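You operate a simulated robot arm through the tools that you are given. There is no shell and no other tool.

Carry out the task below with a simulated robot arm. There is one attempt and no reset: what you move stays moved.

JOB
Put one of the wafers from the top of the long table in the wooden tray. Take the yellow funnel tray on the top of the long table and put it away on the top of the wooden counter. Put one of the bobbins from the counter end of the long table on the top of the white bench. Put the 4 mm sieve from the counter end of the long table on the top of the orange bench and the 3 mm sieve on the top of the long table. Do these in any order. Set down upright: bobbin.

It is judged by the outcome, as a careful person would: the job done as asked, and still so three seconds after it is handed in. It fails if anything else is knocked over, pushed out of place, dropped, spilled or broken.

ROBOT AND FRAMES
A 6-joint arm with a fingered hand on a trunk, on a base that drives. Base frame: it is fixed to the floor where the robot stands at the start and does not move with it; the origin is under the middle of the robot, x ahead of it, y to its left, z up. Units: m, degrees, N and s.
With the tool pointing down near the work surface it reaches from about 0.14 to 0.84 m from the robot's upright axis, wherever it stands. Its first joint turns from -166.0 to 166.0 degrees. Places, roughly: bobbin (4x4x7 cm) [-1.2, 0.2, 0.8]; sieve [-1.25, 0.5, 0.75]; top of the long table [-2.8, -0.6, 0.7]; top of the orange bench [-1.2, -2.1, 0.8]; top of the white bench [-4, 1.4, 0.8]; top of the wooden counter [0.1, 1.5, 0.9]; wafer (6x3x3 cm) [-2.3, -0.2, 0.8]; wooden tray (42x25x4 cm) [-6.4, -1, 0.9]; yellow funnel tray (14x9x4 cm) [-1.8, 0.3, 0.7]. Payload 5 kg.
Tool frame: the origin (TCP) lies between the finger pads and is the grasp point; the fingertips stand 0.036 m ahead of it; z points along the fingers, y is the line along which they close. Largest opening 0.12 m; the body of the gripper starts 0.042 m behind the TCP. The gripper is a hand of 4 fingers: y runs from the thumb to the fingers, the wrist lies at [-0.019, -0.123, -0.211] in the tool frame, and closing takes about 1.5 s.
Orientation is that of the tool frame in the base frame, as a unit quaternion [w, x, y, z]. With the fingers straight down and the wrist toward the robot, the tool's x, y and z point along [0, 1, 0], [1, 0, 0] and [0, 0, -1] of the base frame.

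CONTROLS
- The arm moves only by the tool jog_arm. Its argument "rows" is a list of rows, each an object (a shift or turn left out is 0, a gripper value left out holds the last) with "turn": the turn, a rotation vector about the base's x, y, z in units of 4 degrees (1.0 is 4 degrees), a list of three; "linear": the shift along the base's x, y, z in units of 25 mm (1.0 is 25 mm), a list of three; "jaw": the opening, from 0 (shut) to 1 (fully open). In form: [{"turn": [wx, wy, wz], "linear": [x, y, z], "jaw": jaw}, ...]. A call has 1 to 20 rows; each row shifts and turns the commanded pose from where the row before left it. A call with a number of a shift or a turn outside -1 to 1 is refused whole. A row lasts 0.2 s, in which the tool goes at most 0.05 m and 8.6 degrees; a call with a longer step from one row to the next is refused whole, and so is a gripper value outside its range. A pose out of reach is approached as far as the arm can. The call stops where the force on the tool passes 40 N (or 10 N more than at its start, if that is more) or the arm is blocked; 0.2 s more then pass. Each finger travels about 0.045 m/s and halts on what it meets, pressing with about 21 N; the grip force reading is that of the motor and also rises with nothing between the fingers. The clock runs only during rows and for 0.2 s after the last one: add rows that do not move to give the fingers time. The reply holds the time, the measured pose of the TCP, the force on the tool along the base axes, the opening and the grip force, in the units named above and with some noise, with the torque about the TCP (base axes, N m) and any sound that the robot's microphone picked up.
- Cameras (640 x 400 px; columns grow to the right, rows downward): "scene" is now at [0.1087, 0.027, 1.67]; the picture's right is [0.33, -0.95, -0.00], its down [-0.62, -0.21, -0.76] and it looks along [0.71, 0.25, -0.66] (base axes); focal length 285 px, centre (320, 200). "wrist" rides on the gripper at [0.073, -0.101, -0.142] in the tool frame; the picture's right is [-0.79, 0.29, -0.54], its down [-0.56, -0.70, 0.44] and it looks along [-0.25, 0.65, 0.71] (tool axes); focal length 280 px, centre (320, 200). There is no depth. A picture from a camera that has moved, and an enlarged one, comes with that camera's place and axes in the base frame and with its lens.
- snapshot(camera): a new picture of that camera. No time passes.
- lift_body(by): slides the trunk up (or, below 0, down) by that many m; the arm and the scene camera ride with it, the base frame stays. It gives what a move gives, with no picture.
- base_move(legs): drives the robot by 1 to 6 legs, each [ahead, turn to the left] in m and degrees, along the robot's own axes; the way and the turn of a leg run together, so that a leg with both is an arc; at most 1.5 m and 180 degrees a leg. The arm and the cameras ride along, it lands a little off, and it stops where it bumps. It gives what a move gives.
- hand_shape(shape): the hand has 4 fingers and takes this shape, open, in about a second: jaw (thumb against the fingers, like two jaws); tri (thumb and two fingers); tip (a fingertip pinch); poke (one finger out to press); point (the index stretched); flat (the hand flat); cup (the hand cupped); fist (a fist). The gripper value then closes the fingers along that shape, each until it touches; the sizes above hold for jaw. It gives what a move gives, with no picture.
- pan_tilt(pan, tilt): turns the head with the scene camera to pan (to the left, within 86 degrees either way) and tilt (down, from -29 to 69), counted from straight ahead of the robot. It gives what a move gives.
- close_up(camera, box): a new picture of the part [left, top, right, bottom] of that camera's present view, enlarged. No time passes.
- close_job(): hands the job in; it is judged then, once.

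Places have to be worked out from the pictures, the camera data and where the tool is seen. Open the gripper and draw the arm clear of the work before you hand the job in, unless the task says otherwise.

The tools are called after "Emit:" by a JSON object that holds its "op" and its "data". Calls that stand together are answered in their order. jog_arm: Moves the arm, as the interface text tells. Its arguments: {"type":"object","properties":{"rows":{"type":"array"}},"required":["rows"]} The other tools are called the same way: lift_body (by) slides the trunk up or down; hand_shape (shape) gives the hand a shape; base_move (legs) drives the base; pan_tilt (pan, tilt) turns the head that bears the scene camera; snapshot (camera) takes a picture; close_up (camera, box) takes an enlarged picture of a part of a camera's view; close_job () hands the job in.

At the start:

```text
clock: 0.0
eef_pos: [0.6902, -0.1854, 1.0304]
orientation: [0.0, 0.707, 0.707, 0.001]
ft_force: [0.6, 0.1, 1.2]
torque: [-0.01, 0.01, -0.01]
opening: 0.1195
finger_force: 0.0
shape: jaw
trunk travel left (down, up): [-0.675, 0.165]
robot x, y, heading: [-0.0005, 0.0023, 0.1]
head pan, tilt: [19.0, 41.0]
```

scene: 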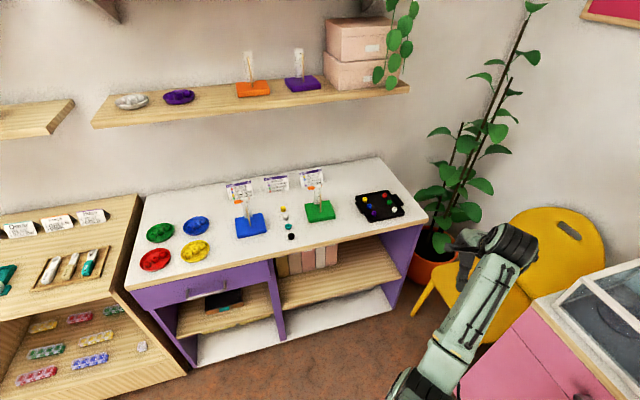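
wrist: 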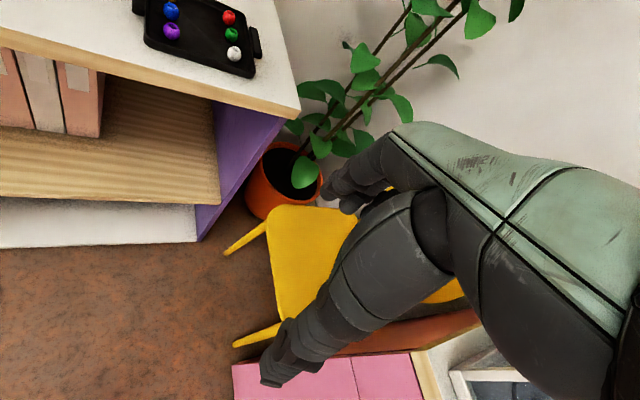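

The scene shows a shelf bench ahead, but the work lies behind the robot at negative x. I'll look around with the head first.

Emit:
{"op": "pan_tilt", "data": {"pan": 86, "tilt": 30}}

Emit:
{"op": "snapshot", "data": {"camera": "scene"}}

```text
clock: 1.4
eef_pos: [0.6902, -0.1847, 1.0318]
orientation: [0.0, 0.708, 0.707, 0.0]
ft_force: [0.0, 0.1, -0.3]
torque: [0.02, 0.03, 0.01]
opening: 0.1195
finger_force: 0.0
shape: jaw
trunk travel left (down, up): [-0.675, 0.165]
robot x, y, heading: [0.0002, 0.0022, -0.3]
head pan, tilt: [85.9, 30.0]
```

```text
taken
camera scene: at [0.0354, 0.0898, 1.6867], right [1.0, -0.07, 0.0], down [-0.04, -0.5, -0.87], along [0.06, 0.86, -0.5], focal length 285 px, centre (320, 200)
```

scene: 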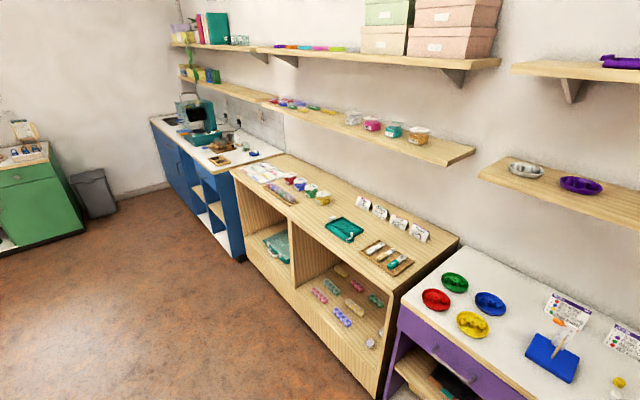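

The wooden counter is the long oak unit to the left. I'll look to the right side before I turn.

Emit:
{"op": "pan_tilt", "data": {"pan": -86, "tilt": 30}}

Emit:
{"op": "snapshot", "data": {"camera": "scene"}}

```text
clock: 4.0
eef_pos: [0.6901, -0.1851, 1.0309]
orientation: [0.0, 0.707, 0.708, 0.0]
ft_force: [-0.3, -0.2, 1.3]
torque: [-0.02, 0.0, 0.01]
opening: 0.1198
finger_force: 0.0
shape: jaw
trunk travel left (down, up): [-0.675, 0.165]
robot x, y, heading: [-0.0002, -0.0009, 0.3]
head pan, tilt: [-85.9, 30.0]
```

```text
taken
camera scene: at [0.0354, -0.0906, 1.6867], right [-1.0, -0.07, 0.0], down [-0.04, 0.5, -0.87], along [0.06, -0.86, -0.5], focal length 285 px, centre (320, 200)
```

scene: 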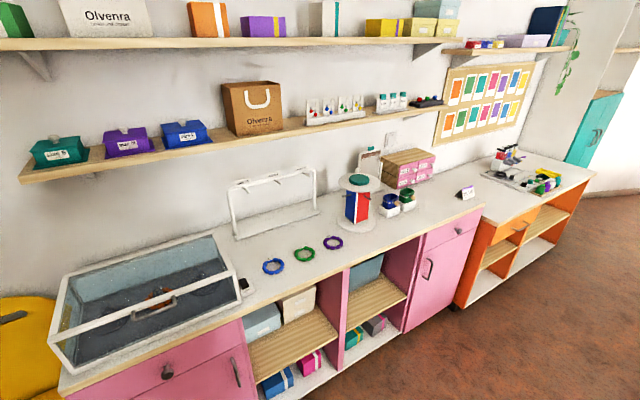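

The room is rotated about 35° relative to my base frame, with counters about 0.75 m away on both sides. I'll tuck the arm in before I turn around.

Emit:
{"op": "jog_arm", "data": {"rows": [{"linear": [-1, 0, 0.5]}, {"linear": [-1, 0, 0.5]}, {"linear": [-1, 0, 0.5]}, {"linear": [-1, 0, 0.5]}, {"linear": [-1, 0, 0.5]}, {"linear": [-1, 0, 0.5]}, {"linear": [-1, 0, 0.5]}, {"linear": [-1, 0, 0.5]}, {"linear": [-1, 0, 0]}, {"linear": [-1, 0, 0]}, {"linear": [-1, 0, 0]}, {"linear": [-1, 0, 0]}]}}

```text
clock: 6.6
eef_pos: [0.4251, -0.1892, 1.0496]
orientation: [0.003, 0.708, 0.707, 0.0]
ft_force: [-0.3, -0.2, -0.6]
torque: [-0.03, -0.01, 0.02]
opening: 0.1199
finger_force: 0.1
shape: jaw
out of reach, approached as far as the arm can: row 6, 7, 8, 9, 10, 11, 12
trunk travel left (down, up): [-0.675, 0.165]
robot x, y, heading: [0.0007, -0.0004, 0.2]
head pan, tilt: [-85.9, 30.0]
```

The arm is tucked to about 0.46 m. Now I'll turn left to face the back of the room and look straight ahead.

Emit:
{"op": "base_move", "data": {"legs": [[0, 180]]}}

Emit:
{"op": "pan_tilt", "data": {"pan": 0, "tilt": 25}}

Emit:
{"op": "snapshot", "data": {"camera": "scene"}}

```text
clock: 15.8
eef_pos: [-0.4286, 0.185, 1.0504]
orientation: [0.001, 0.71, -0.704, -0.002]
ft_force: [0.6, 0.1, -0.8]
torque: [-0.02, 0.03, 0.01]
opening: 0.1198
finger_force: 0.1
shape: jaw
trunk travel left (down, up): [-0.675, 0.165]
robot x, y, heading: [0.0019, 0.0003, -179.3]
head pan, tilt: [-85.9, 30.0]
```

```text
clock: 17.4
eef_pos: [-0.4282, 0.184, 1.0507]
orientation: [0.001, 0.711, -0.703, -0.003]
ft_force: [-0.2, 0.5, -0.5]
torque: [-0.01, 0.01, 0.0]
opening: 0.1197
finger_force: 0.1
shape: jaw
trunk travel left (down, up): [-0.675, 0.165]
robot x, y, heading: [-0.0005, -0.0043, -179.2]
head pan, tilt: [0.0, 25.0]
```

```text
taken
camera scene: at [-0.1234, -0.0015, 1.6947], right [-0.01, 1.0, 0.0], down [0.42, 0.0, -0.91], along [-0.91, -0.01, -0.42], focal length 285 px, centre (320, 200)
```

scene: 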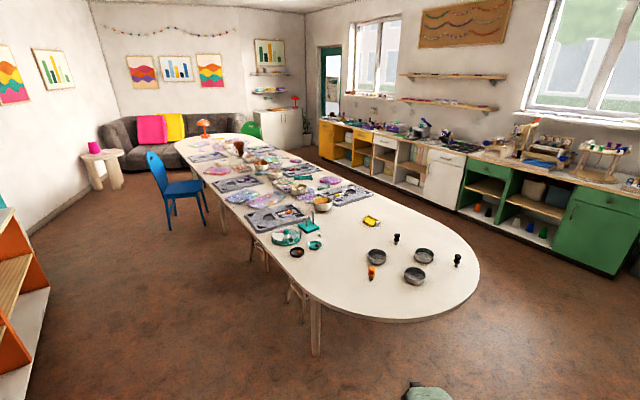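

I can see the long table with sieves, black bobbins, the yellow funnel tray, and the benches. I'll enlarge the relevant parts.

Emit:
{"op": "close_up", "data": {"camera": "scene", "box": [320, 200, 480, 300]}}

Emit:
{"op": "close_up", "data": {"camera": "scene", "box": [200, 140, 380, 252]}}

Emit:
{"op": "close_up", "data": {"camera": "scene", "box": [310, 90, 500, 209]}}

Emit:
{"op": "close_up", "data": {"camera": "scene", "box": [220, 80, 340, 155]}}

```text
4.00 times, centred on (400, 250) of scene
camera zoom: at [-0.1234, -0.0015, 1.6947], right [-0.01, 1.0, 0.0], down [0.42, 0.0, -0.91], along [-0.91, -0.01, -0.42], focal length 1139 px, centre (0, 0)
```

zoom: 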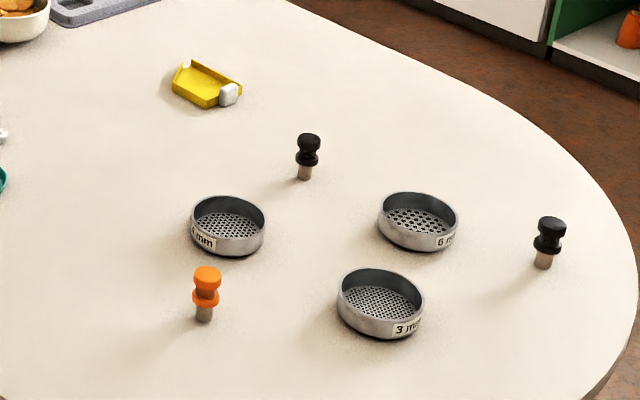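

```text
3.56 times, centred on (290, 196) of scene
camera zoom: at [-0.1234, -0.0015, 1.6947], right [-0.01, 1.0, 0.0], down [0.42, 0.0, -0.91], along [-0.91, -0.01, -0.42], focal length 1012 px, centre (427, 214)
```

zoom: 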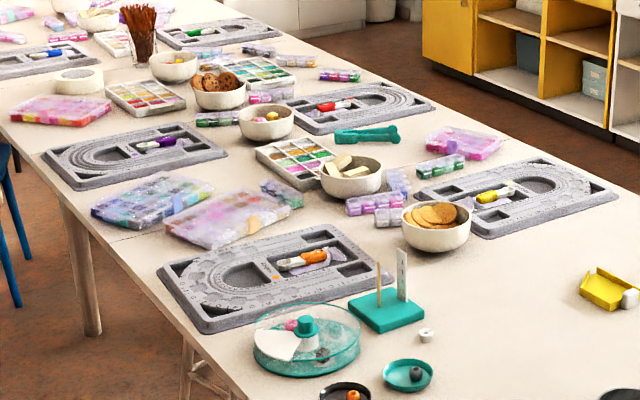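

```text
3.36 times, centred on (405, 150) of scene
camera zoom: at [-0.1234, -0.0015, 1.6947], right [-0.01, 1.0, 0.0], down [0.42, 0.0, -0.91], along [-0.91, -0.01, -0.42], focal length 957 px, centre (34, 370)
```

zoom: 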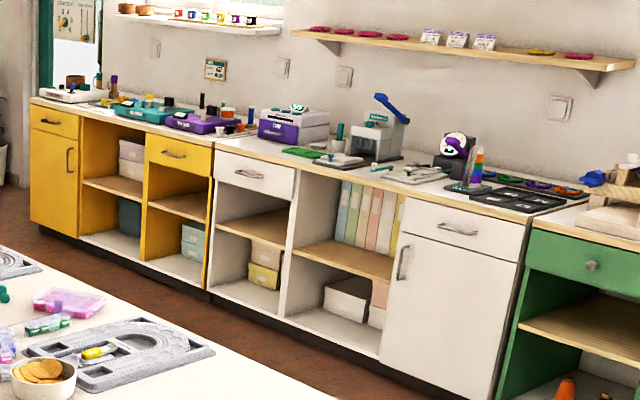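

```text
5.33 times, centred on (280, 118) of scene
camera zoom: at [-0.1234, -0.0015, 1.6947], right [-0.01, 1.0, 0.0], down [0.42, 0.0, -0.91], along [-0.91, -0.01, -0.42], focal length 1518 px, centre (533, 640)
```

zoom: 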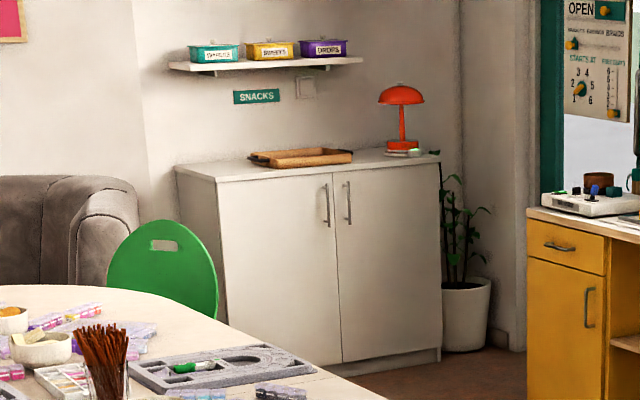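

The left-hand sieve looks like "4 mm", the front one is "3 mm" and the back-right one is "6 mm". Next I'll check the orange bench (to my left now) and the wooden counter (to my right) for free space.

Emit:
{"op": "pan_tilt", "data": {"pan": 60, "tilt": 25}}

Emit:
{"op": "snapshot", "data": {"camera": "scene"}}

Emit:
{"op": "pan_tilt", "data": {"pan": -80, "tilt": 28}}

Emit:
{"op": "snapshot", "data": {"camera": "scene"}}

```text
clock: 18.7
eef_pos: [-0.4288, 0.1855, 1.0513]
orientation: [0.001, 0.712, -0.703, -0.002]
ft_force: [-0.2, -0.1, 0.0]
torque: [0.01, 0.03, -0.01]
opening: 0.1198
finger_force: 0.1
shape: jaw
trunk travel left (down, up): [-0.675, 0.165]
robot x, y, heading: [-0.0001, -0.0041, -179.4]
head pan, tilt: [60.0, 25.0]
```

```text
taken
camera scene: at [-0.0764, -0.0808, 1.6947], right [-0.87, 0.49, 0.0], down [0.21, 0.37, -0.91], along [-0.44, -0.79, -0.42], focal length 285 px, centre (320, 200)
```

scene: 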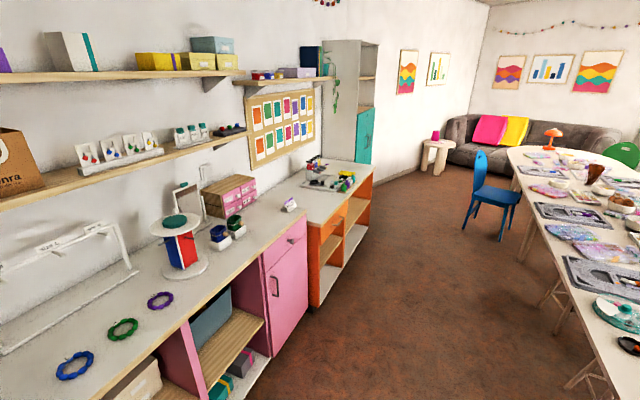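

```text
clock: 20.9
eef_pos: [-0.4272, 0.1841, 1.0497]
orientation: [0.0, 0.711, -0.703, -0.002]
ft_force: [0.5, -0.1, 0.0]
torque: [0.01, -0.03, -0.02]
opening: 0.1194
finger_force: 0.0
shape: jaw
trunk travel left (down, up): [-0.675, 0.165]
robot x, y, heading: [-0.0018, 0.0009, -179.5]
head pan, tilt: [-80.0, 28.0]
```

```text
taken
camera scene: at [-0.0482, 0.0891, 1.6899], right [0.98, 0.19, 0.0], down [0.09, -0.46, -0.88], along [-0.16, 0.87, -0.47], focal length 285 px, centre (320, 200)
```

scene: 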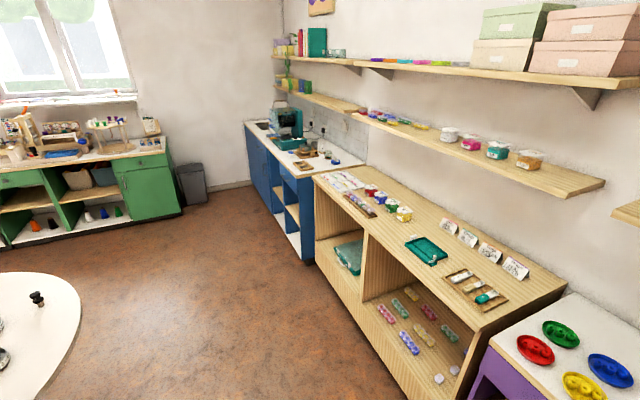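

The counter has free space between the jars and the teal tray, and the orange bench has free space at its near end. I'll look down to see the robot's own base size before I approach the table.

Emit:
{"op": "pan_tilt", "data": {"pan": 0, "tilt": 69}}

Emit:
{"op": "snapshot", "data": {"camera": "scene"}}

Emit:
{"op": "snapshot", "data": {"camera": "wrist"}}

```text
clock: 22.4
eef_pos: [-0.4278, 0.1855, 1.0488]
orientation: [0.001, 0.711, -0.703, -0.002]
ft_force: [-0.7, 0.6, -0.6]
torque: [0.01, 0.0, -0.03]
opening: 0.1197
finger_force: 0.0
shape: jaw
trunk travel left (down, up): [-0.675, 0.165]
robot x, y, heading: [-0.001, 0.0023, -179.4]
head pan, tilt: [0.0, 68.8]
```

```text
taken
camera scene: at [-0.0872, -0.0011, 1.6353], right [-0.01, 1.0, 0.0], down [0.93, 0.01, -0.36], along [-0.36, 0.0, -0.93], focal length 285 px, centre (320, 200)
```

scene: 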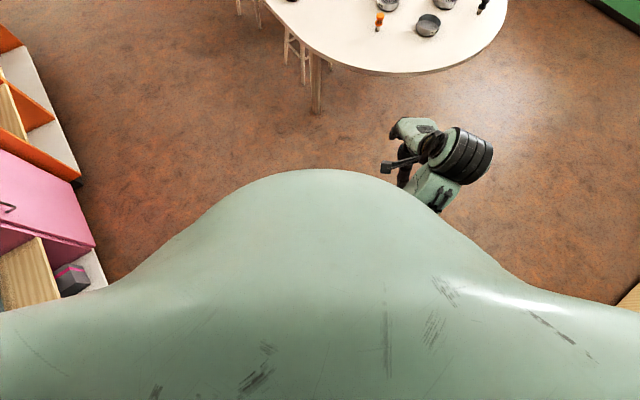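

```text
taken
camera wrist: at [-0.3256, 0.1132, 1.1911], right [-0.29, 0.79, 0.54], down [0.69, 0.57, -0.45], along [-0.66, 0.25, -0.71], focal length 280 px, centre (320, 200)
```

wrist: 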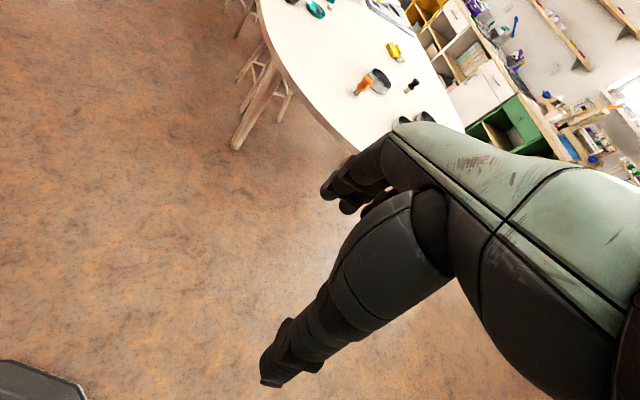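

The base front seems to be about 0.28 m ahead of the axis, and the table's near edge is at x≈-1.0. I'll drive up to the counter end of the table in a small S-curve to stand near (-0.70, 0.14).

Emit:
{"op": "base_move", "data": {"legs": [[0.35, -24], [0.35, 24]]}}

Emit:
{"op": "pan_tilt", "data": {"pan": 0, "tilt": 45}}

Emit:
{"op": "snapshot", "data": {"camera": "scene"}}

Emit:
{"op": "snapshot", "data": {"camera": "wrist"}}

```text
clock: 26.9
eef_pos: [-1.1042, 0.3369, 1.05]
orientation: [-0.001, -0.703, 0.711, 0.003]
ft_force: [-0.1, -0.3, 0.5]
torque: [-0.02, -0.02, 0.0]
opening: 0.1199
finger_force: 0.0
shape: jaw
trunk travel left (down, up): [-0.675, 0.165]
robot x, y, heading: [-0.6798, 0.144, 179.2]
head pan, tilt: [0.0, 68.8]
```

```text
clock: 27.8
eef_pos: [-1.1033, 0.3367, 1.0495]
orientation: [-0.001, -0.703, 0.711, 0.002]
ft_force: [-0.3, 0.3, -0.2]
torque: [-0.01, -0.02, 0.01]
opening: 0.1198
finger_force: 0.0
shape: jaw
trunk travel left (down, up): [-0.675, 0.165]
robot x, y, heading: [-0.675, 0.1454, 179.2]
head pan, tilt: [0.0, 45.0]
```

```text
taken
camera scene: at [-0.7919, 0.144, 1.6641], right [0.01, 1.0, 0.0], down [0.71, -0.01, -0.71], along [-0.71, 0.01, -0.71], focal length 285 px, centre (320, 200)
```

scene: 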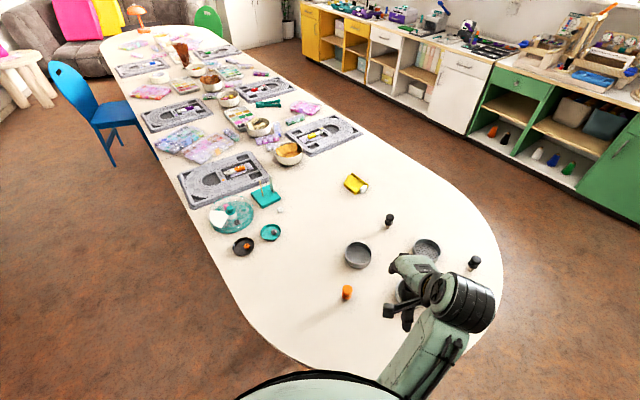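

```text
taken
camera wrist: at [-1.0024, 0.2631, 1.1912], right [-0.28, 0.79, 0.54], down [0.7, 0.55, -0.45], along [-0.65, 0.26, -0.71], focal length 280 px, centre (320, 200)
```

wrist: 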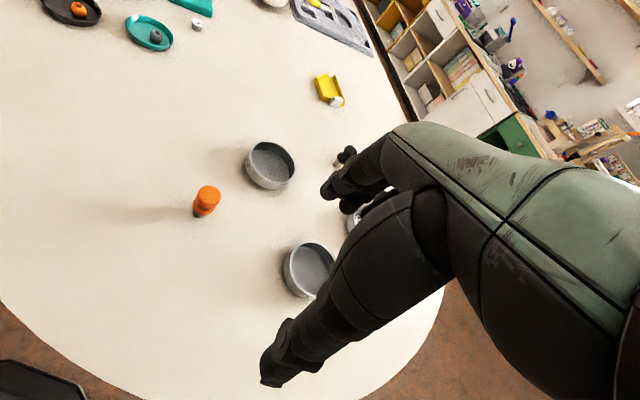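

I'm at (-0.675, 0.145). I'll zoom in on the sieves to read the labels and measure their positions.

Emit:
{"op": "close_up", "data": {"camera": "scene", "box": [320, 210, 480, 310]}}

Emit:
{"op": "close_up", "data": {"camera": "wrist", "box": [180, 120, 340, 220]}}

```text
4.00 times, centred on (400, 260) of scene
camera zoom: at [-0.7919, 0.144, 1.6641], right [0.01, 1.0, 0.0], down [0.71, -0.01, -0.71], along [-0.71, 0.01, -0.71], focal length 1139 px, centre (0, -40)
```

zoom: 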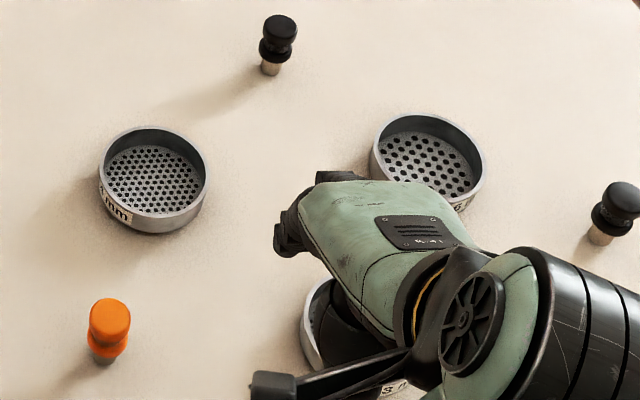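

```text
4.00 times, centred on (260, 170) of wrist
camera zoom: at [-1.0024, 0.2631, 1.1912], right [-0.28, 0.79, 0.54], down [0.7, 0.55, -0.45], along [-0.65, 0.26, -0.71], focal length 1122 px, centre (560, 320)
```

zoom: 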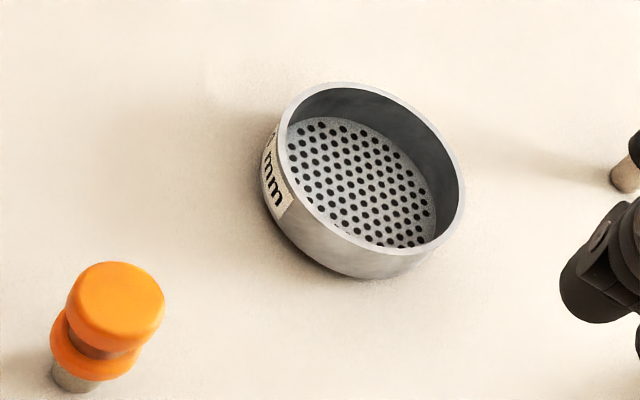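

The unlabeled-digit sieve has holes between the 3 mm and 6 mm ones, so it should be the 4 mm. It is centred near (-1.408, 0.296) with its rim at z≈0.762 and a diameter of about 0.103. I plan to pinch its near wall, so I'll move above that point first.

Emit:
{"op": "jog_arm", "data": {"rows": [{"linear": [-0.927, -0.148, 0]}, {"linear": [-0.927, -0.148, 0]}, {"linear": [-0.927, -0.148, 0]}, {"linear": [-0.927, -0.148, 0]}, {"linear": [-0.927, -0.148, 0]}, {"linear": [-0.927, -0.148, 0]}, {"linear": [-0.927, -0.148, 0]}, {"linear": [-0.927, -0.148, 0]}, {"linear": [-0.927, -0.148, 0]}, {"linear": [-0.927, -0.148, 0]}, {"linear": [-0.927, -0.148, 0]}, {"linear": [0, 0, -1]}, {"linear": [0, 0, -1]}, {"linear": [0, 0, -1]}, {"linear": [0, 0, -1]}]}}

Emit:
{"op": "snapshot", "data": {"camera": "wrist"}}

Emit:
{"op": "snapshot", "data": {"camera": "scene"}}

```text
clock: 31.0
eef_pos: [-1.3569, 0.2954, 0.9502]
orientation: [-0.001, -0.703, 0.711, 0.003]
ft_force: [0.0, -0.1, 0.3]
torque: [0.04, -0.02, -0.06]
opening: 0.1199
finger_force: 0.0
shape: jaw
trunk travel left (down, up): [-0.675, 0.165]
robot x, y, heading: [-0.6782, 0.1417, 179.6]
head pan, tilt: [0.0, 45.0]
```

```text
taken
camera wrist: at [-1.2565, 0.2225, 1.0918], right [-0.28, 0.79, 0.55], down [0.7, 0.55, -0.45], along [-0.65, 0.26, -0.71], focal length 280 px, centre (320, 200)
```

wrist: 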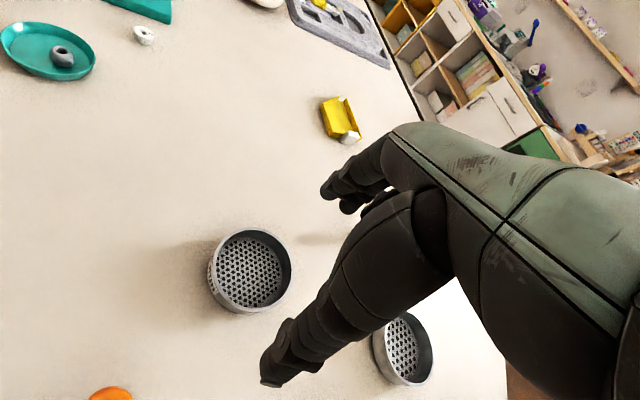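

```text
taken
camera scene: at [-0.7922, 0.144, 1.6642], right [0.01, 1.0, 0.0], down [0.71, -0.01, -0.71], along [-0.71, 0.01, -0.71], focal length 285 px, centre (320, 200)
```

scene: 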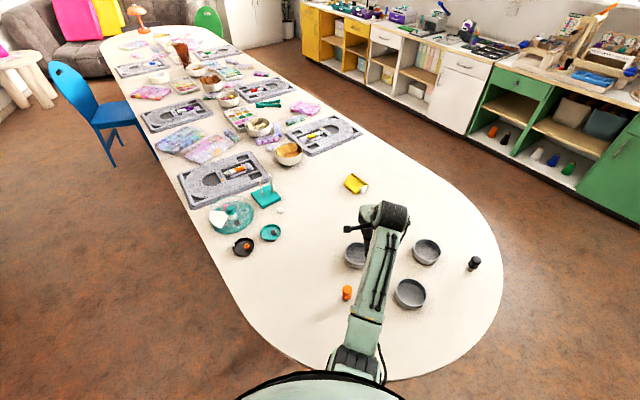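

The sieve centre refines to about (-1.402, 0.294). Fully open, the fingertips spread wider than I want inside the ring, so I'll half close the jaw and see where the tips sit.

Emit:
{"op": "jog_arm", "data": {"rows": [{"linear": [0.2, -0.05, -1], "jaw": 0.5}, {"linear": [0, 0, -1], "jaw": 0.5}, {"jaw": 0.5}, {"jaw": 0.5}, {"jaw": 0.5}]}}

Emit:
{"op": "snapshot", "data": {"camera": "wrist"}}

```text
clock: 32.2
eef_pos: [-1.3546, 0.2955, 0.8999]
orientation: [-0.002, -0.703, 0.711, 0.002]
ft_force: [-0.6, 0.4, -0.1]
torque: [0.01, -0.02, 0.0]
opening: 0.0605
finger_force: 0.1
shape: jaw
trunk travel left (down, up): [-0.675, 0.165]
robot x, y, heading: [-0.6762, 0.1463, 179.4]
head pan, tilt: [0.0, 45.0]
```

```text
taken
camera wrist: at [-1.2538, 0.2213, 1.0417], right [-0.28, 0.79, 0.54], down [0.7, 0.55, -0.45], along [-0.65, 0.26, -0.71], focal length 280 px, centre (320, 200)
```

wrist: 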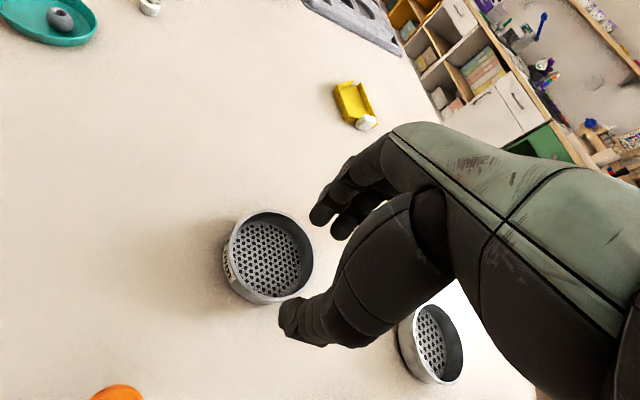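

Half closed, the thumb tip is at x≈-1.31 and the finger tips at x≈-1.39, so they straddle the near wall at x≈-1.35. I'll lower so the tips pass about 18 mm below the rim.

Emit:
{"op": "jog_arm", "data": {"rows": [{"linear": [0, 0, -1]}, {"linear": [0, 0, -1]}, {"linear": [0, 0, -1]}, {"linear": [0, 0, -0.6]}, {"linear": [0, 0, -0.6]}, {"linear": [0, 0, -0.4]}]}}

Emit:
{"op": "snapshot", "data": {"camera": "wrist"}}

```text
clock: 33.6
eef_pos: [-1.3551, 0.2959, 0.7865]
orientation: [-0.002, -0.703, 0.712, 0.003]
ft_force: [0.5, -0.4, 3.1]
torque: [-0.02, 0.12, -0.02]
opening: 0.0603
finger_force: 0.1
shape: jaw
trunk travel left (down, up): [-0.675, 0.165]
robot x, y, heading: [-0.6797, 0.1437, 179.5]
head pan, tilt: [0.0, 45.0]
```

```text
taken
camera wrist: at [-1.2527, 0.2217, 0.9273], right [-0.27, 0.79, 0.55], down [0.7, 0.55, -0.45], along [-0.66, 0.26, -0.71], focal length 280 px, centre (320, 200)
```

wrist: 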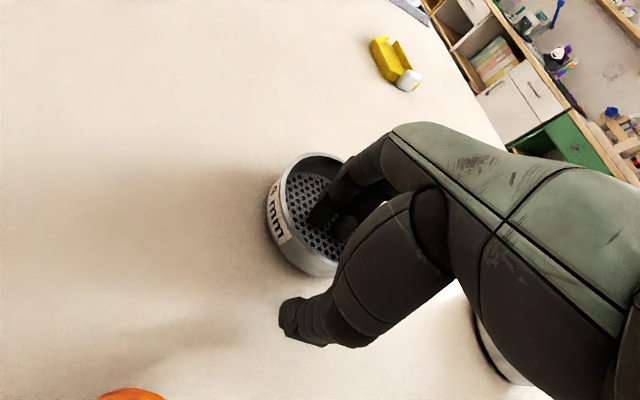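

The fingers are inside the ring and the thumb is outside, with a slight 3 N contact below. I'll raise 4 mm and close.

Emit:
{"op": "jog_arm", "data": {"rows": [{"linear": [0, 0, 0.16]}, {"jaw": 0}, {"jaw": 0}, {"jaw": 0}, {"jaw": 0}, {"jaw": 0}, {"jaw": 0}, {"jaw": 0}, {"jaw": 0}]}}

Emit:
{"op": "snapshot", "data": {"camera": "wrist"}}

```text
clock: 35.6
eef_pos: [-1.3536, 0.2946, 0.7886]
orientation: [-0.001, -0.703, 0.712, 0.002]
ft_force: [1.0, 0.6, -0.5]
torque: [0.0, -0.02, 0.04]
opening: 0.0
finger_force: 21.4
shape: jaw
trunk travel left (down, up): [-0.675, 0.165]
robot x, y, heading: [-0.6817, 0.1436, 179.3]
head pan, tilt: [0.0, 45.0]
```

```text
taken
camera wrist: at [-1.2528, 0.2213, 0.9302], right [-0.28, 0.79, 0.54], down [0.7, 0.55, -0.45], along [-0.65, 0.26, -0.71], focal length 280 px, centre (320, 200)
```

wrist: 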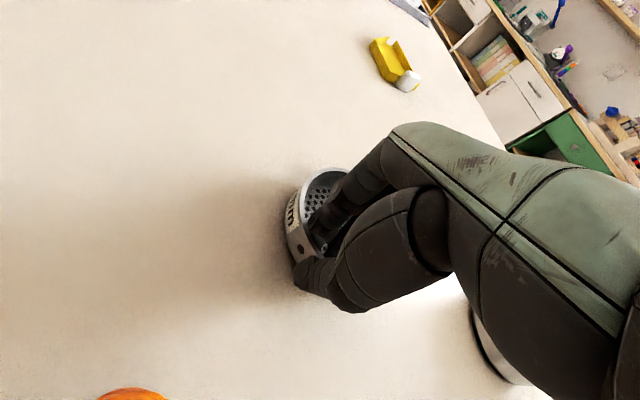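

The thumb and fingers appear to be pinching the near wall. I'll lift gently and check.

Emit:
{"op": "jog_arm", "data": {"rows": [{"linear": [0, 0, 0.4]}, {"linear": [0, 0, 0.6]}, {"linear": [0, 0, 1]}, {"linear": [0, 0, 1]}, {}]}}

Emit:
{"op": "snapshot", "data": {"camera": "wrist"}}

Emit:
{"op": "close_up", "data": {"camera": "scene", "box": [300, 180, 460, 280]}}

```text
clock: 36.8
eef_pos: [-1.3538, 0.2943, 0.8642]
orientation: [-0.001, -0.704, 0.711, 0.003]
ft_force: [-0.3, 0.0, -0.5]
torque: [-0.01, -0.03, 0.0]
opening: 0.0001
finger_force: 21.4
shape: jaw
trunk travel left (down, up): [-0.675, 0.165]
robot x, y, heading: [-0.6818, 0.1427, 179.6]
head pan, tilt: [0.0, 45.0]
```

```text
taken
camera wrist: at [-1.2535, 0.2206, 1.0063], right [-0.28, 0.79, 0.54], down [0.71, 0.55, -0.45], along [-0.65, 0.26, -0.71], focal length 280 px, centre (320, 200)
```

wrist: 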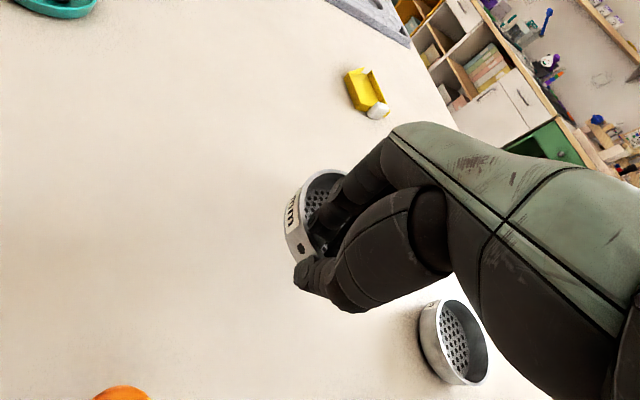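

```text
4.00 times, centred on (380, 230) of scene
camera zoom: at [-0.7927, 0.144, 1.6641], right [0.01, 1.0, 0.0], down [0.71, -0.01, -0.71], along [-0.71, 0.01, -0.71], focal length 1139 px, centre (80, 80)
```

zoom: 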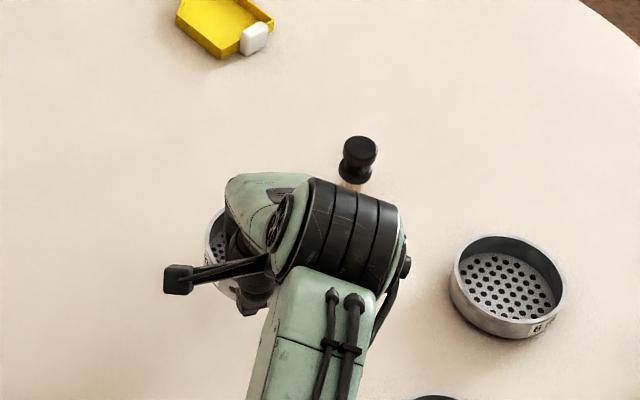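

The sieve is lifted and held. I'll verify its label with a zoom.

Emit:
{"op": "close_up", "data": {"camera": "wrist", "box": [260, 150, 380, 225]}}

Emit:
{"op": "close_up", "data": {"camera": "wrist", "box": [260, 200, 420, 300]}}

```text
5.33 times, centred on (320, 188) of wrist
camera zoom: at [-1.2535, 0.2206, 1.0063], right [-0.28, 0.79, 0.54], down [0.71, 0.55, -0.45], along [-0.65, 0.26, -0.71], focal length 1495 px, centre (320, 267)
```

zoom: 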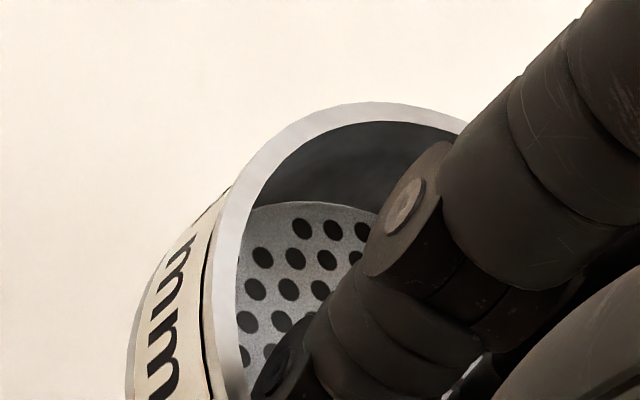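

```text
4.00 times, centred on (340, 250) of wrist
camera zoom: at [-1.2535, 0.2206, 1.0063], right [-0.28, 0.79, 0.54], down [0.71, 0.55, -0.45], along [-0.65, 0.26, -0.71], focal length 1122 px, centre (240, 0)
```

zoom: 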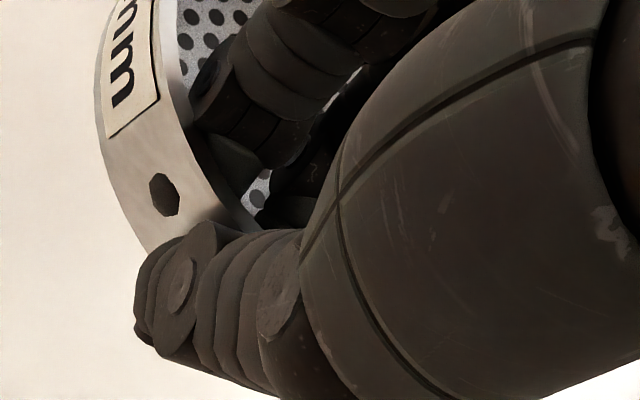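

The digit is covered by my fingers, but the hole size between the 3 mm and 6 mm sieves identifies it as the 4 mm. I'll lift and retract the arm for transport.

Emit:
{"op": "jog_arm", "data": {"rows": [{"linear": [0, 0, 1]}, {"linear": [0, 0, 1]}, {"linear": [0, 0, 1]}, {"linear": [0.5, 0, 1]}, {"linear": [1, 0, 1]}, {"linear": [1, 0, 1]}, {"linear": [1, 0, 0]}, {"linear": [1, 0, 0]}, {"linear": [1, 0, 0]}, {"linear": [1, 0, 0]}, {"linear": [1, 0, 0]}, {"linear": [1, 0, 0]}]}}

Emit:
{"op": "base_move", "data": {"legs": [[0, 72]]}}

Emit:
{"op": "pan_tilt", "data": {"pan": 25, "tilt": 30}}

Emit:
{"op": "snapshot", "data": {"camera": "scene"}}

Emit:
{"op": "snapshot", "data": {"camera": "wrist"}}

```text
clock: 39.4
eef_pos: [-1.1401, 0.2951, 1.0134]
orientation: [0.0, -0.703, 0.711, 0.002]
ft_force: [-0.4, -0.9, -1.1]
torque: [0.02, 0.01, -0.03]
opening: 0.0
finger_force: 21.4
shape: jaw
trunk travel left (down, up): [-0.675, 0.165]
robot x, y, heading: [-0.6779, 0.1433, 179.2]
head pan, tilt: [0.0, 45.0]
```

```text
clock: 43.5
eef_pos: [-0.9719, -0.2441, 1.014]
orientation: [0.002, 0.986, -0.169, -0.001]
ft_force: [0.1, 1.3, 0.4]
torque: [0.02, -0.04, 0.02]
opening: 0.0001
finger_force: 20.5
shape: jaw
trunk travel left (down, up): [-0.675, 0.165]
robot x, y, heading: [-0.6816, 0.1453, -109.3]
head pan, tilt: [0.0, 45.0]
```

```text
clock: 44.4
eef_pos: [-0.9727, -0.2444, 1.0136]
orientation: [0.003, 0.986, -0.17, -0.001]
ft_force: [0.5, 0.0, -1.2]
torque: [-0.01, -0.02, -0.02]
opening: 0.0
finger_force: 21.0
shape: jaw
trunk travel left (down, up): [-0.675, 0.165]
robot x, y, heading: [-0.6826, 0.142, -109.4]
head pan, tilt: [25.0, 30.0]
```

```text
taken
camera scene: at [-0.6824, 0.0243, 1.6867], right [-1.0, -0.1, 0.0], down [-0.05, 0.5, -0.87], along [0.08, -0.86, -0.5], focal length 285 px, centre (320, 200)
```

scene: 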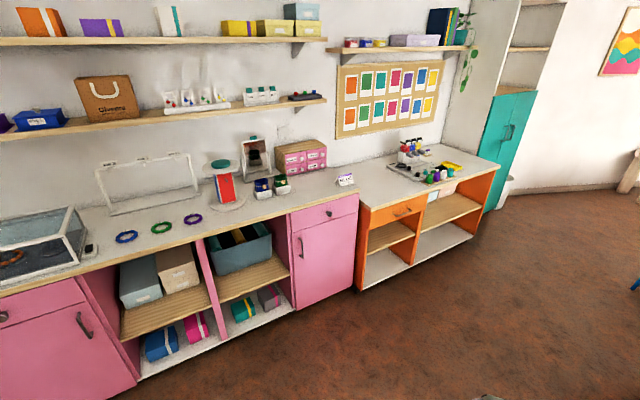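

```text
taken
camera wrist: at [-0.8697, -0.1723, 1.1551], right [-0.84, -0.01, 0.54], down [-0.3, 0.85, -0.45], along [-0.46, -0.53, -0.71], focal length 280 px, centre (320, 200)
```

wrist: 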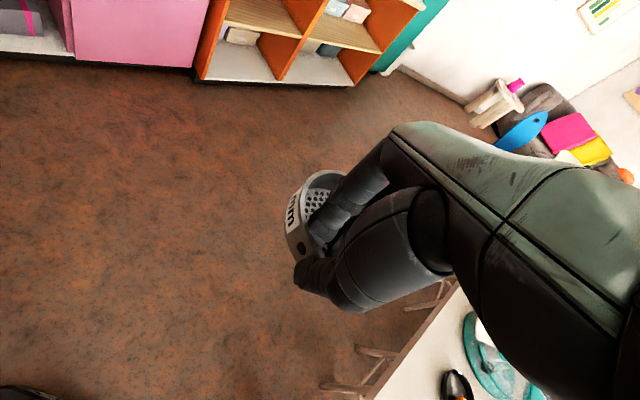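

The orange bench's left part is free while its right half holds tools. I'll zoom there to choose the exact spot.

Emit:
{"op": "close_up", "data": {"camera": "scene", "box": [340, 120, 516, 230]}}

```text
3.64 times, centred on (428, 175) of scene
camera zoom: at [-0.6824, 0.0243, 1.6867], right [-1.0, -0.1, 0.0], down [-0.05, 0.5, -0.87], along [0.08, -0.86, -0.5], focal length 1035 px, centre (-73, 291)
```

zoom: 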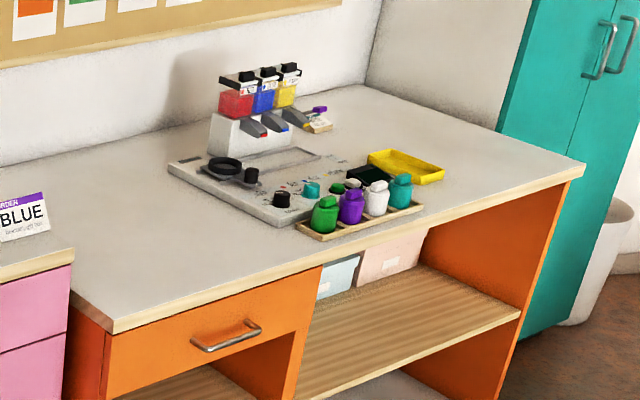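

I'll place it on the free left area around (-0.93, -1.72). I'll raise the trunk for clearance, drive over, and turn to face the bench.

Emit:
{"op": "lift_body", "data": {"by": 0.12}}

Emit:
{"op": "base_move", "data": {"legs": [[0, -4.2], [1.45, 0], [0, 58]]}}

Emit:
{"op": "pan_tilt", "data": {"pan": 0, "tilt": 45}}

Emit:
{"op": "snapshot", "data": {"camera": "scene"}}

Emit:
{"op": "snapshot", "data": {"camera": "wrist"}}

```text
clock: 45.9
eef_pos: [-0.9716, -0.2434, 1.133]
orientation: [0.003, 0.986, -0.169, -0.001]
ft_force: [0.7, -0.5, -1.0]
torque: [0.01, -0.01, 0.0]
opening: 0.0001
finger_force: 20.9
shape: jaw
trunk travel left (down, up): [-0.795, 0.045]
robot x, y, heading: [-0.6793, 0.1419, -109.4]
head pan, tilt: [25.0, 30.0]
```

```text
clock: 57.2
eef_pos: [-1.0985, -1.6224, 1.1344]
orientation: [0.003, 0.954, 0.301, 0.0]
ft_force: [-0.3, -0.3, -0.8]
torque: [0.03, 0.0, 0.01]
opening: 0.0001
finger_force: 21.0
shape: jaw
trunk travel left (down, up): [-0.795, 0.045]
robot x, y, heading: [-1.2462, -1.1637, -54.9]
head pan, tilt: [25.0, 30.0]
```

```text
clock: 58.1
eef_pos: [-1.0992, -1.6232, 1.1334]
orientation: [0.002, 0.954, 0.3, 0.0]
ft_force: [-1.8, -1.0, -1.6]
torque: [0.03, 0.03, 0.0]
opening: 0.0
finger_force: 21.0
shape: jaw
trunk travel left (down, up): [-0.795, 0.045]
robot x, y, heading: [-1.2421, -1.1606, -55.0]
head pan, tilt: [0.0, 45.0]
```

```text
taken
camera scene: at [-1.1815, -1.2513, 1.7842], right [-0.82, -0.58, 0.0], down [-0.41, 0.58, -0.71], along [0.41, -0.58, -0.71], focal length 285 px, centre (320, 200)
```

scene: 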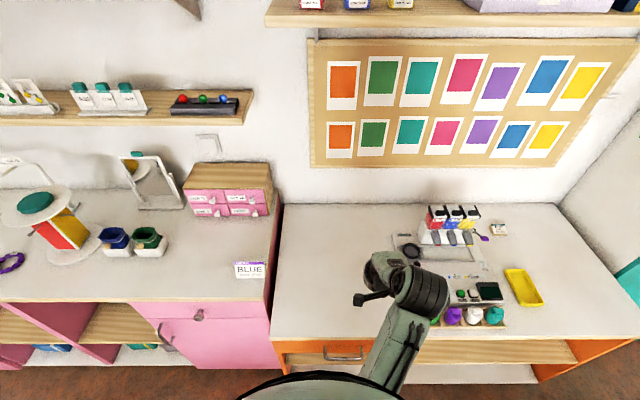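

```text
taken
camera wrist: at [-1.0977, -1.4973, 1.2751], right [-0.48, -0.69, 0.54], down [-0.86, 0.25, -0.45], along [0.17, -0.68, -0.71], focal length 280 px, centre (320, 200)
```

wrist: 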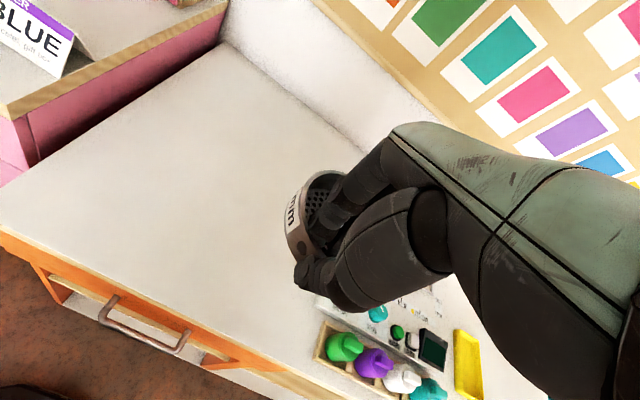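

I'm facing the bench at (-1.24, -1.16). The bench top appears to be around z≈0.75–0.8, so I'll move the sieve above the free spot and descend partway.

Emit:
{"op": "jog_arm", "data": {"rows": [{"linear": [0.9, -0.53, 0]}, {"linear": [0.9, -0.53, 0]}, {"linear": [0.9, -0.53, 0]}, {"linear": [0.9, -0.53, 0]}, {"linear": [0.9, -0.53, 0]}, {"linear": [0.9, -0.53, 0]}, {"linear": [0.9, -0.53, 0]}, {"linear": [0.9, -0.53, 0]}, {"linear": [0, 0, -1]}, {"linear": [0, 0, -1]}, {"linear": [0, 0, -1]}, {"linear": [0, 0, -1]}, {"linear": [0, 0, -1]}, {"linear": [0, 0, -1]}, {"linear": [0, 0, -1]}, {"linear": [0, 0, -1]}]}}

Emit:
{"op": "snapshot", "data": {"camera": "scene"}}

Emit:
{"op": "snapshot", "data": {"camera": "wrist"}}

```text
clock: 61.5
eef_pos: [-0.9189, -1.7284, 0.9329]
orientation: [0.002, 0.953, 0.302, 0.0]
ft_force: [-0.4, -0.4, -0.7]
torque: [0.0, 0.0, 0.02]
opening: 0.0
finger_force: 21.4
shape: jaw
trunk travel left (down, up): [-0.795, 0.045]
robot x, y, heading: [-1.2434, -1.1595, -54.8]
head pan, tilt: [0.0, 45.0]
```

```text
taken
camera scene: at [-1.1812, -1.2517, 1.7841], right [-0.82, -0.58, 0.0], down [-0.41, 0.58, -0.71], along [0.41, -0.58, -0.71], focal length 285 px, centre (320, 200)
```

scene: 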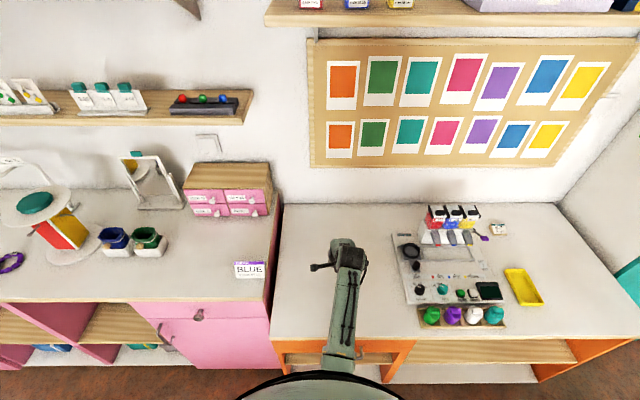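

```text
taken
camera wrist: at [-0.9177, -1.603, 1.075], right [-0.48, -0.69, 0.55], down [-0.86, 0.25, -0.45], along [0.17, -0.68, -0.71], focal length 280 px, centre (320, 200)
```

wrist: 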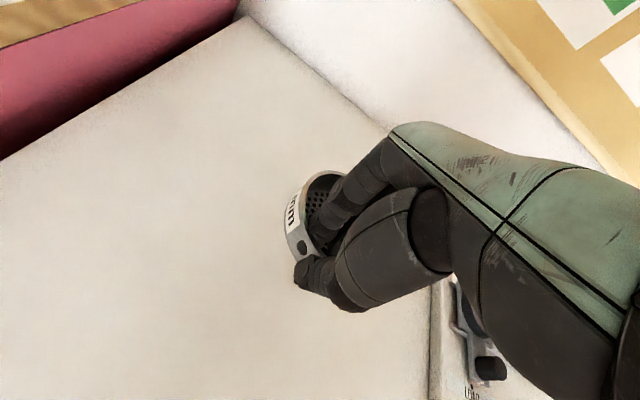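

The position over the bench is good. I'll descend slowly and watch for contact force.

Emit:
{"op": "jog_arm", "data": {"rows": [{"linear": [0, 0, -1]}, {"linear": [0, 0, -1]}, {"linear": [0, 0, -0.5]}, {"linear": [0, 0, -0.3]}, {"linear": [0, 0, -0.3]}, {"linear": [0, 0, -0.3]}]}}

Emit:
{"op": "snapshot", "data": {"camera": "wrist"}}

```text
clock: 62.9
eef_pos: [-0.9185, -1.727, 0.8492]
orientation: [0.002, 0.953, 0.302, 0.0]
ft_force: [0.1, -0.2, 1.0]
torque: [-0.03, 0.0, 0.03]
opening: 0.0
finger_force: 21.3
shape: jaw
trunk travel left (down, up): [-0.795, 0.045]
robot x, y, heading: [-1.2452, -1.1574, -55.0]
head pan, tilt: [0.0, 45.0]
```

```text
taken
camera wrist: at [-0.918, -1.6024, 0.9902], right [-0.48, -0.69, 0.54], down [-0.86, 0.25, -0.45], along [0.17, -0.68, -0.71], focal length 280 px, centre (320, 200)
```

wrist: 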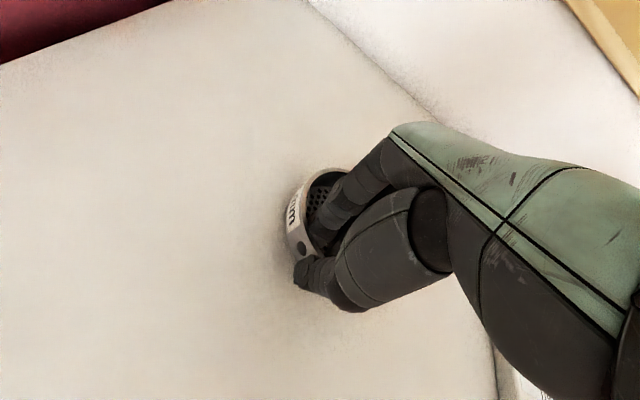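

There is no contact yet at z=0.849 but the shadow is converging. I'll continue in small steps.

Emit:
{"op": "jog_arm", "data": {"rows": [{"linear": [0, 0, -0.25]}, {"linear": [0, 0, -0.25]}, {"linear": [0, 0, -0.25]}, {"linear": [0, 0, -0.25]}]}}

```text
clock: 63.6
eef_pos: [-0.9145, -1.7343, 0.846]
orientation: [0.014, 0.954, 0.301, 0.003]
ft_force: [-3.4, 7.5, 25.3]
torque: [0.33, 0.1, 0.05]
opening: 0.0002
finger_force: 20.9
shape: jaw
trunk travel left (down, up): [-0.795, 0.045]
robot x, y, heading: [-1.2408, -1.1587, -54.9]
head pan, tilt: [0.0, 45.0]
stopped in row 3: the force on the tool passed its limit at 44 N (the readings are from after the stop); the commanded pose is now the measured one
```

Contact was made at TCP z≈0.846 with some pressing force. I'll back off a few millimetres and check the force.

Emit:
{"op": "jog_arm", "data": {"rows": [{"linear": [0, 0, 0.1]}, {}]}}

Emit:
{"op": "snapshot", "data": {"camera": "wrist"}}

```text
clock: 64.2
eef_pos: [-0.916, -1.7311, 0.8461]
orientation: [0.01, 0.954, 0.301, 0.003]
ft_force: [2.1, -2.3, 13.9]
torque: [-0.16, 0.01, 0.02]
opening: 0.0
finger_force: 20.6
shape: jaw
trunk travel left (down, up): [-0.795, 0.045]
robot x, y, heading: [-1.2432, -1.1623, -55.0]
head pan, tilt: [0.0, 45.0]
```

```text
taken
camera wrist: at [-0.9159, -1.6048, 0.9852], right [-0.49, -0.68, 0.55], down [-0.86, 0.24, -0.46], along [0.18, -0.69, -0.7], focal length 280 px, centre (320, 200)
```

wrist: 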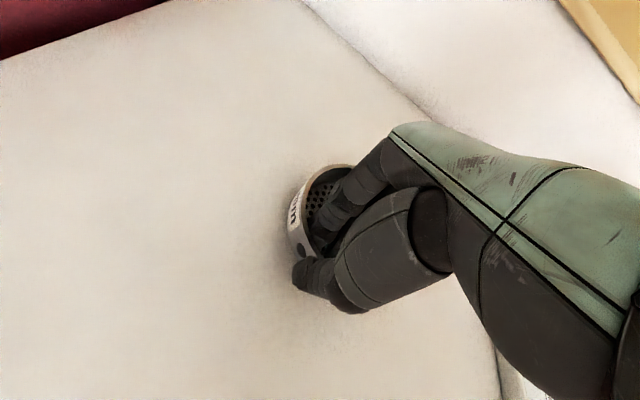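

There's still about 14 N of push. I'll ease up another 2–3 mm, then open to half so the inner fingers stay clear of the far wall.

Emit:
{"op": "jog_arm", "data": {"rows": [{"linear": [0, 0, 0.1]}, {}, {"jaw": 0.15}, {"jaw": 0.3}, {"jaw": 0.45}, {"jaw": 0.5}, {"jaw": 0.5}, {"jaw": 0.5}]}}

Emit:
{"op": "snapshot", "data": {"camera": "wrist"}}

```text
clock: 66.0
eef_pos: [-0.9154, -1.7328, 0.8454]
orientation: [0.009, 0.954, 0.301, 0.002]
ft_force: [-0.1, 0.5, 1.2]
torque: [-0.04, -0.03, 0.06]
opening: 0.0592
finger_force: 0.0
shape: jaw
trunk travel left (down, up): [-0.795, 0.045]
robot x, y, heading: [-1.2418, -1.1585, -55.0]
head pan, tilt: [0.0, 45.0]
```

```text
taken
camera wrist: at [-0.9156, -1.6053, 0.9859], right [-0.49, -0.68, 0.55], down [-0.86, 0.25, -0.45], along [0.17, -0.69, -0.7], focal length 280 px, centre (320, 200)
```

wrist: 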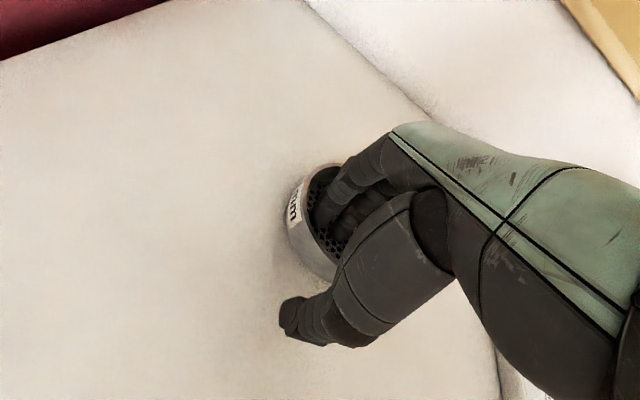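

The sieve is released and sits on the bench. I'll raise straight up.

Emit:
{"op": "jog_arm", "data": {"rows": [{"linear": [0, 0, 0.5]}, {"linear": [0, 0, 0.5]}, {"linear": [0, 0, 1]}, {"linear": [0, 0, 1]}, {"linear": [0, 0, 1]}, {"linear": [0, 0, 1]}, {"linear": [0, 0, 1]}, {"linear": [0, 0, 1]}]}}

Emit:
{"op": "snapshot", "data": {"camera": "wrist"}}

```text
clock: 67.8
eef_pos: [-0.9165, -1.7341, 1.0215]
orientation: [0.009, 0.954, 0.3, 0.002]
ft_force: [0.0, -0.5, 0.8]
torque: [0.0, 0.0, 0.0]
opening: 0.0597
finger_force: 0.2
shape: jaw
trunk travel left (down, up): [-0.795, 0.045]
robot x, y, heading: [-1.2448, -1.1595, -54.6]
head pan, tilt: [0.0, 45.0]
```

```text
taken
camera wrist: at [-0.9173, -1.6062, 1.1611], right [-0.49, -0.68, 0.55], down [-0.86, 0.25, -0.45], along [0.17, -0.69, -0.7], focal length 280 px, centre (320, 200)
```

wrist: 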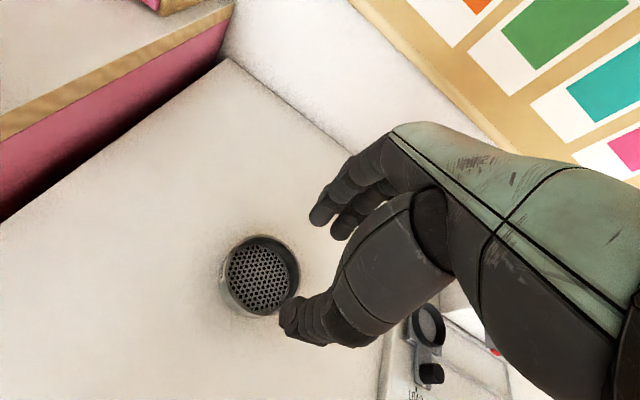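

The sieve is flat on the orange bench. I'll zoom in to double-check the label.

Emit:
{"op": "close_up", "data": {"camera": "wrist", "box": [200, 220, 328, 300]}}

```text
5.00 times, centred on (264, 260) of wrist
camera zoom: at [-0.9173, -1.6062, 1.1611], right [-0.49, -0.68, 0.55], down [-0.86, 0.25, -0.45], along [0.17, -0.69, -0.7], focal length 1402 px, centre (600, -100)
```

zoom: 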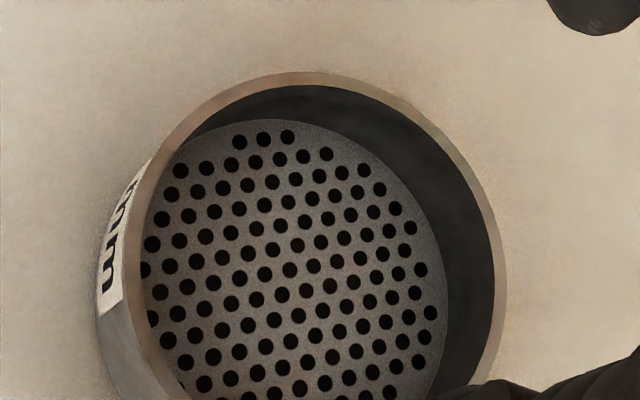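

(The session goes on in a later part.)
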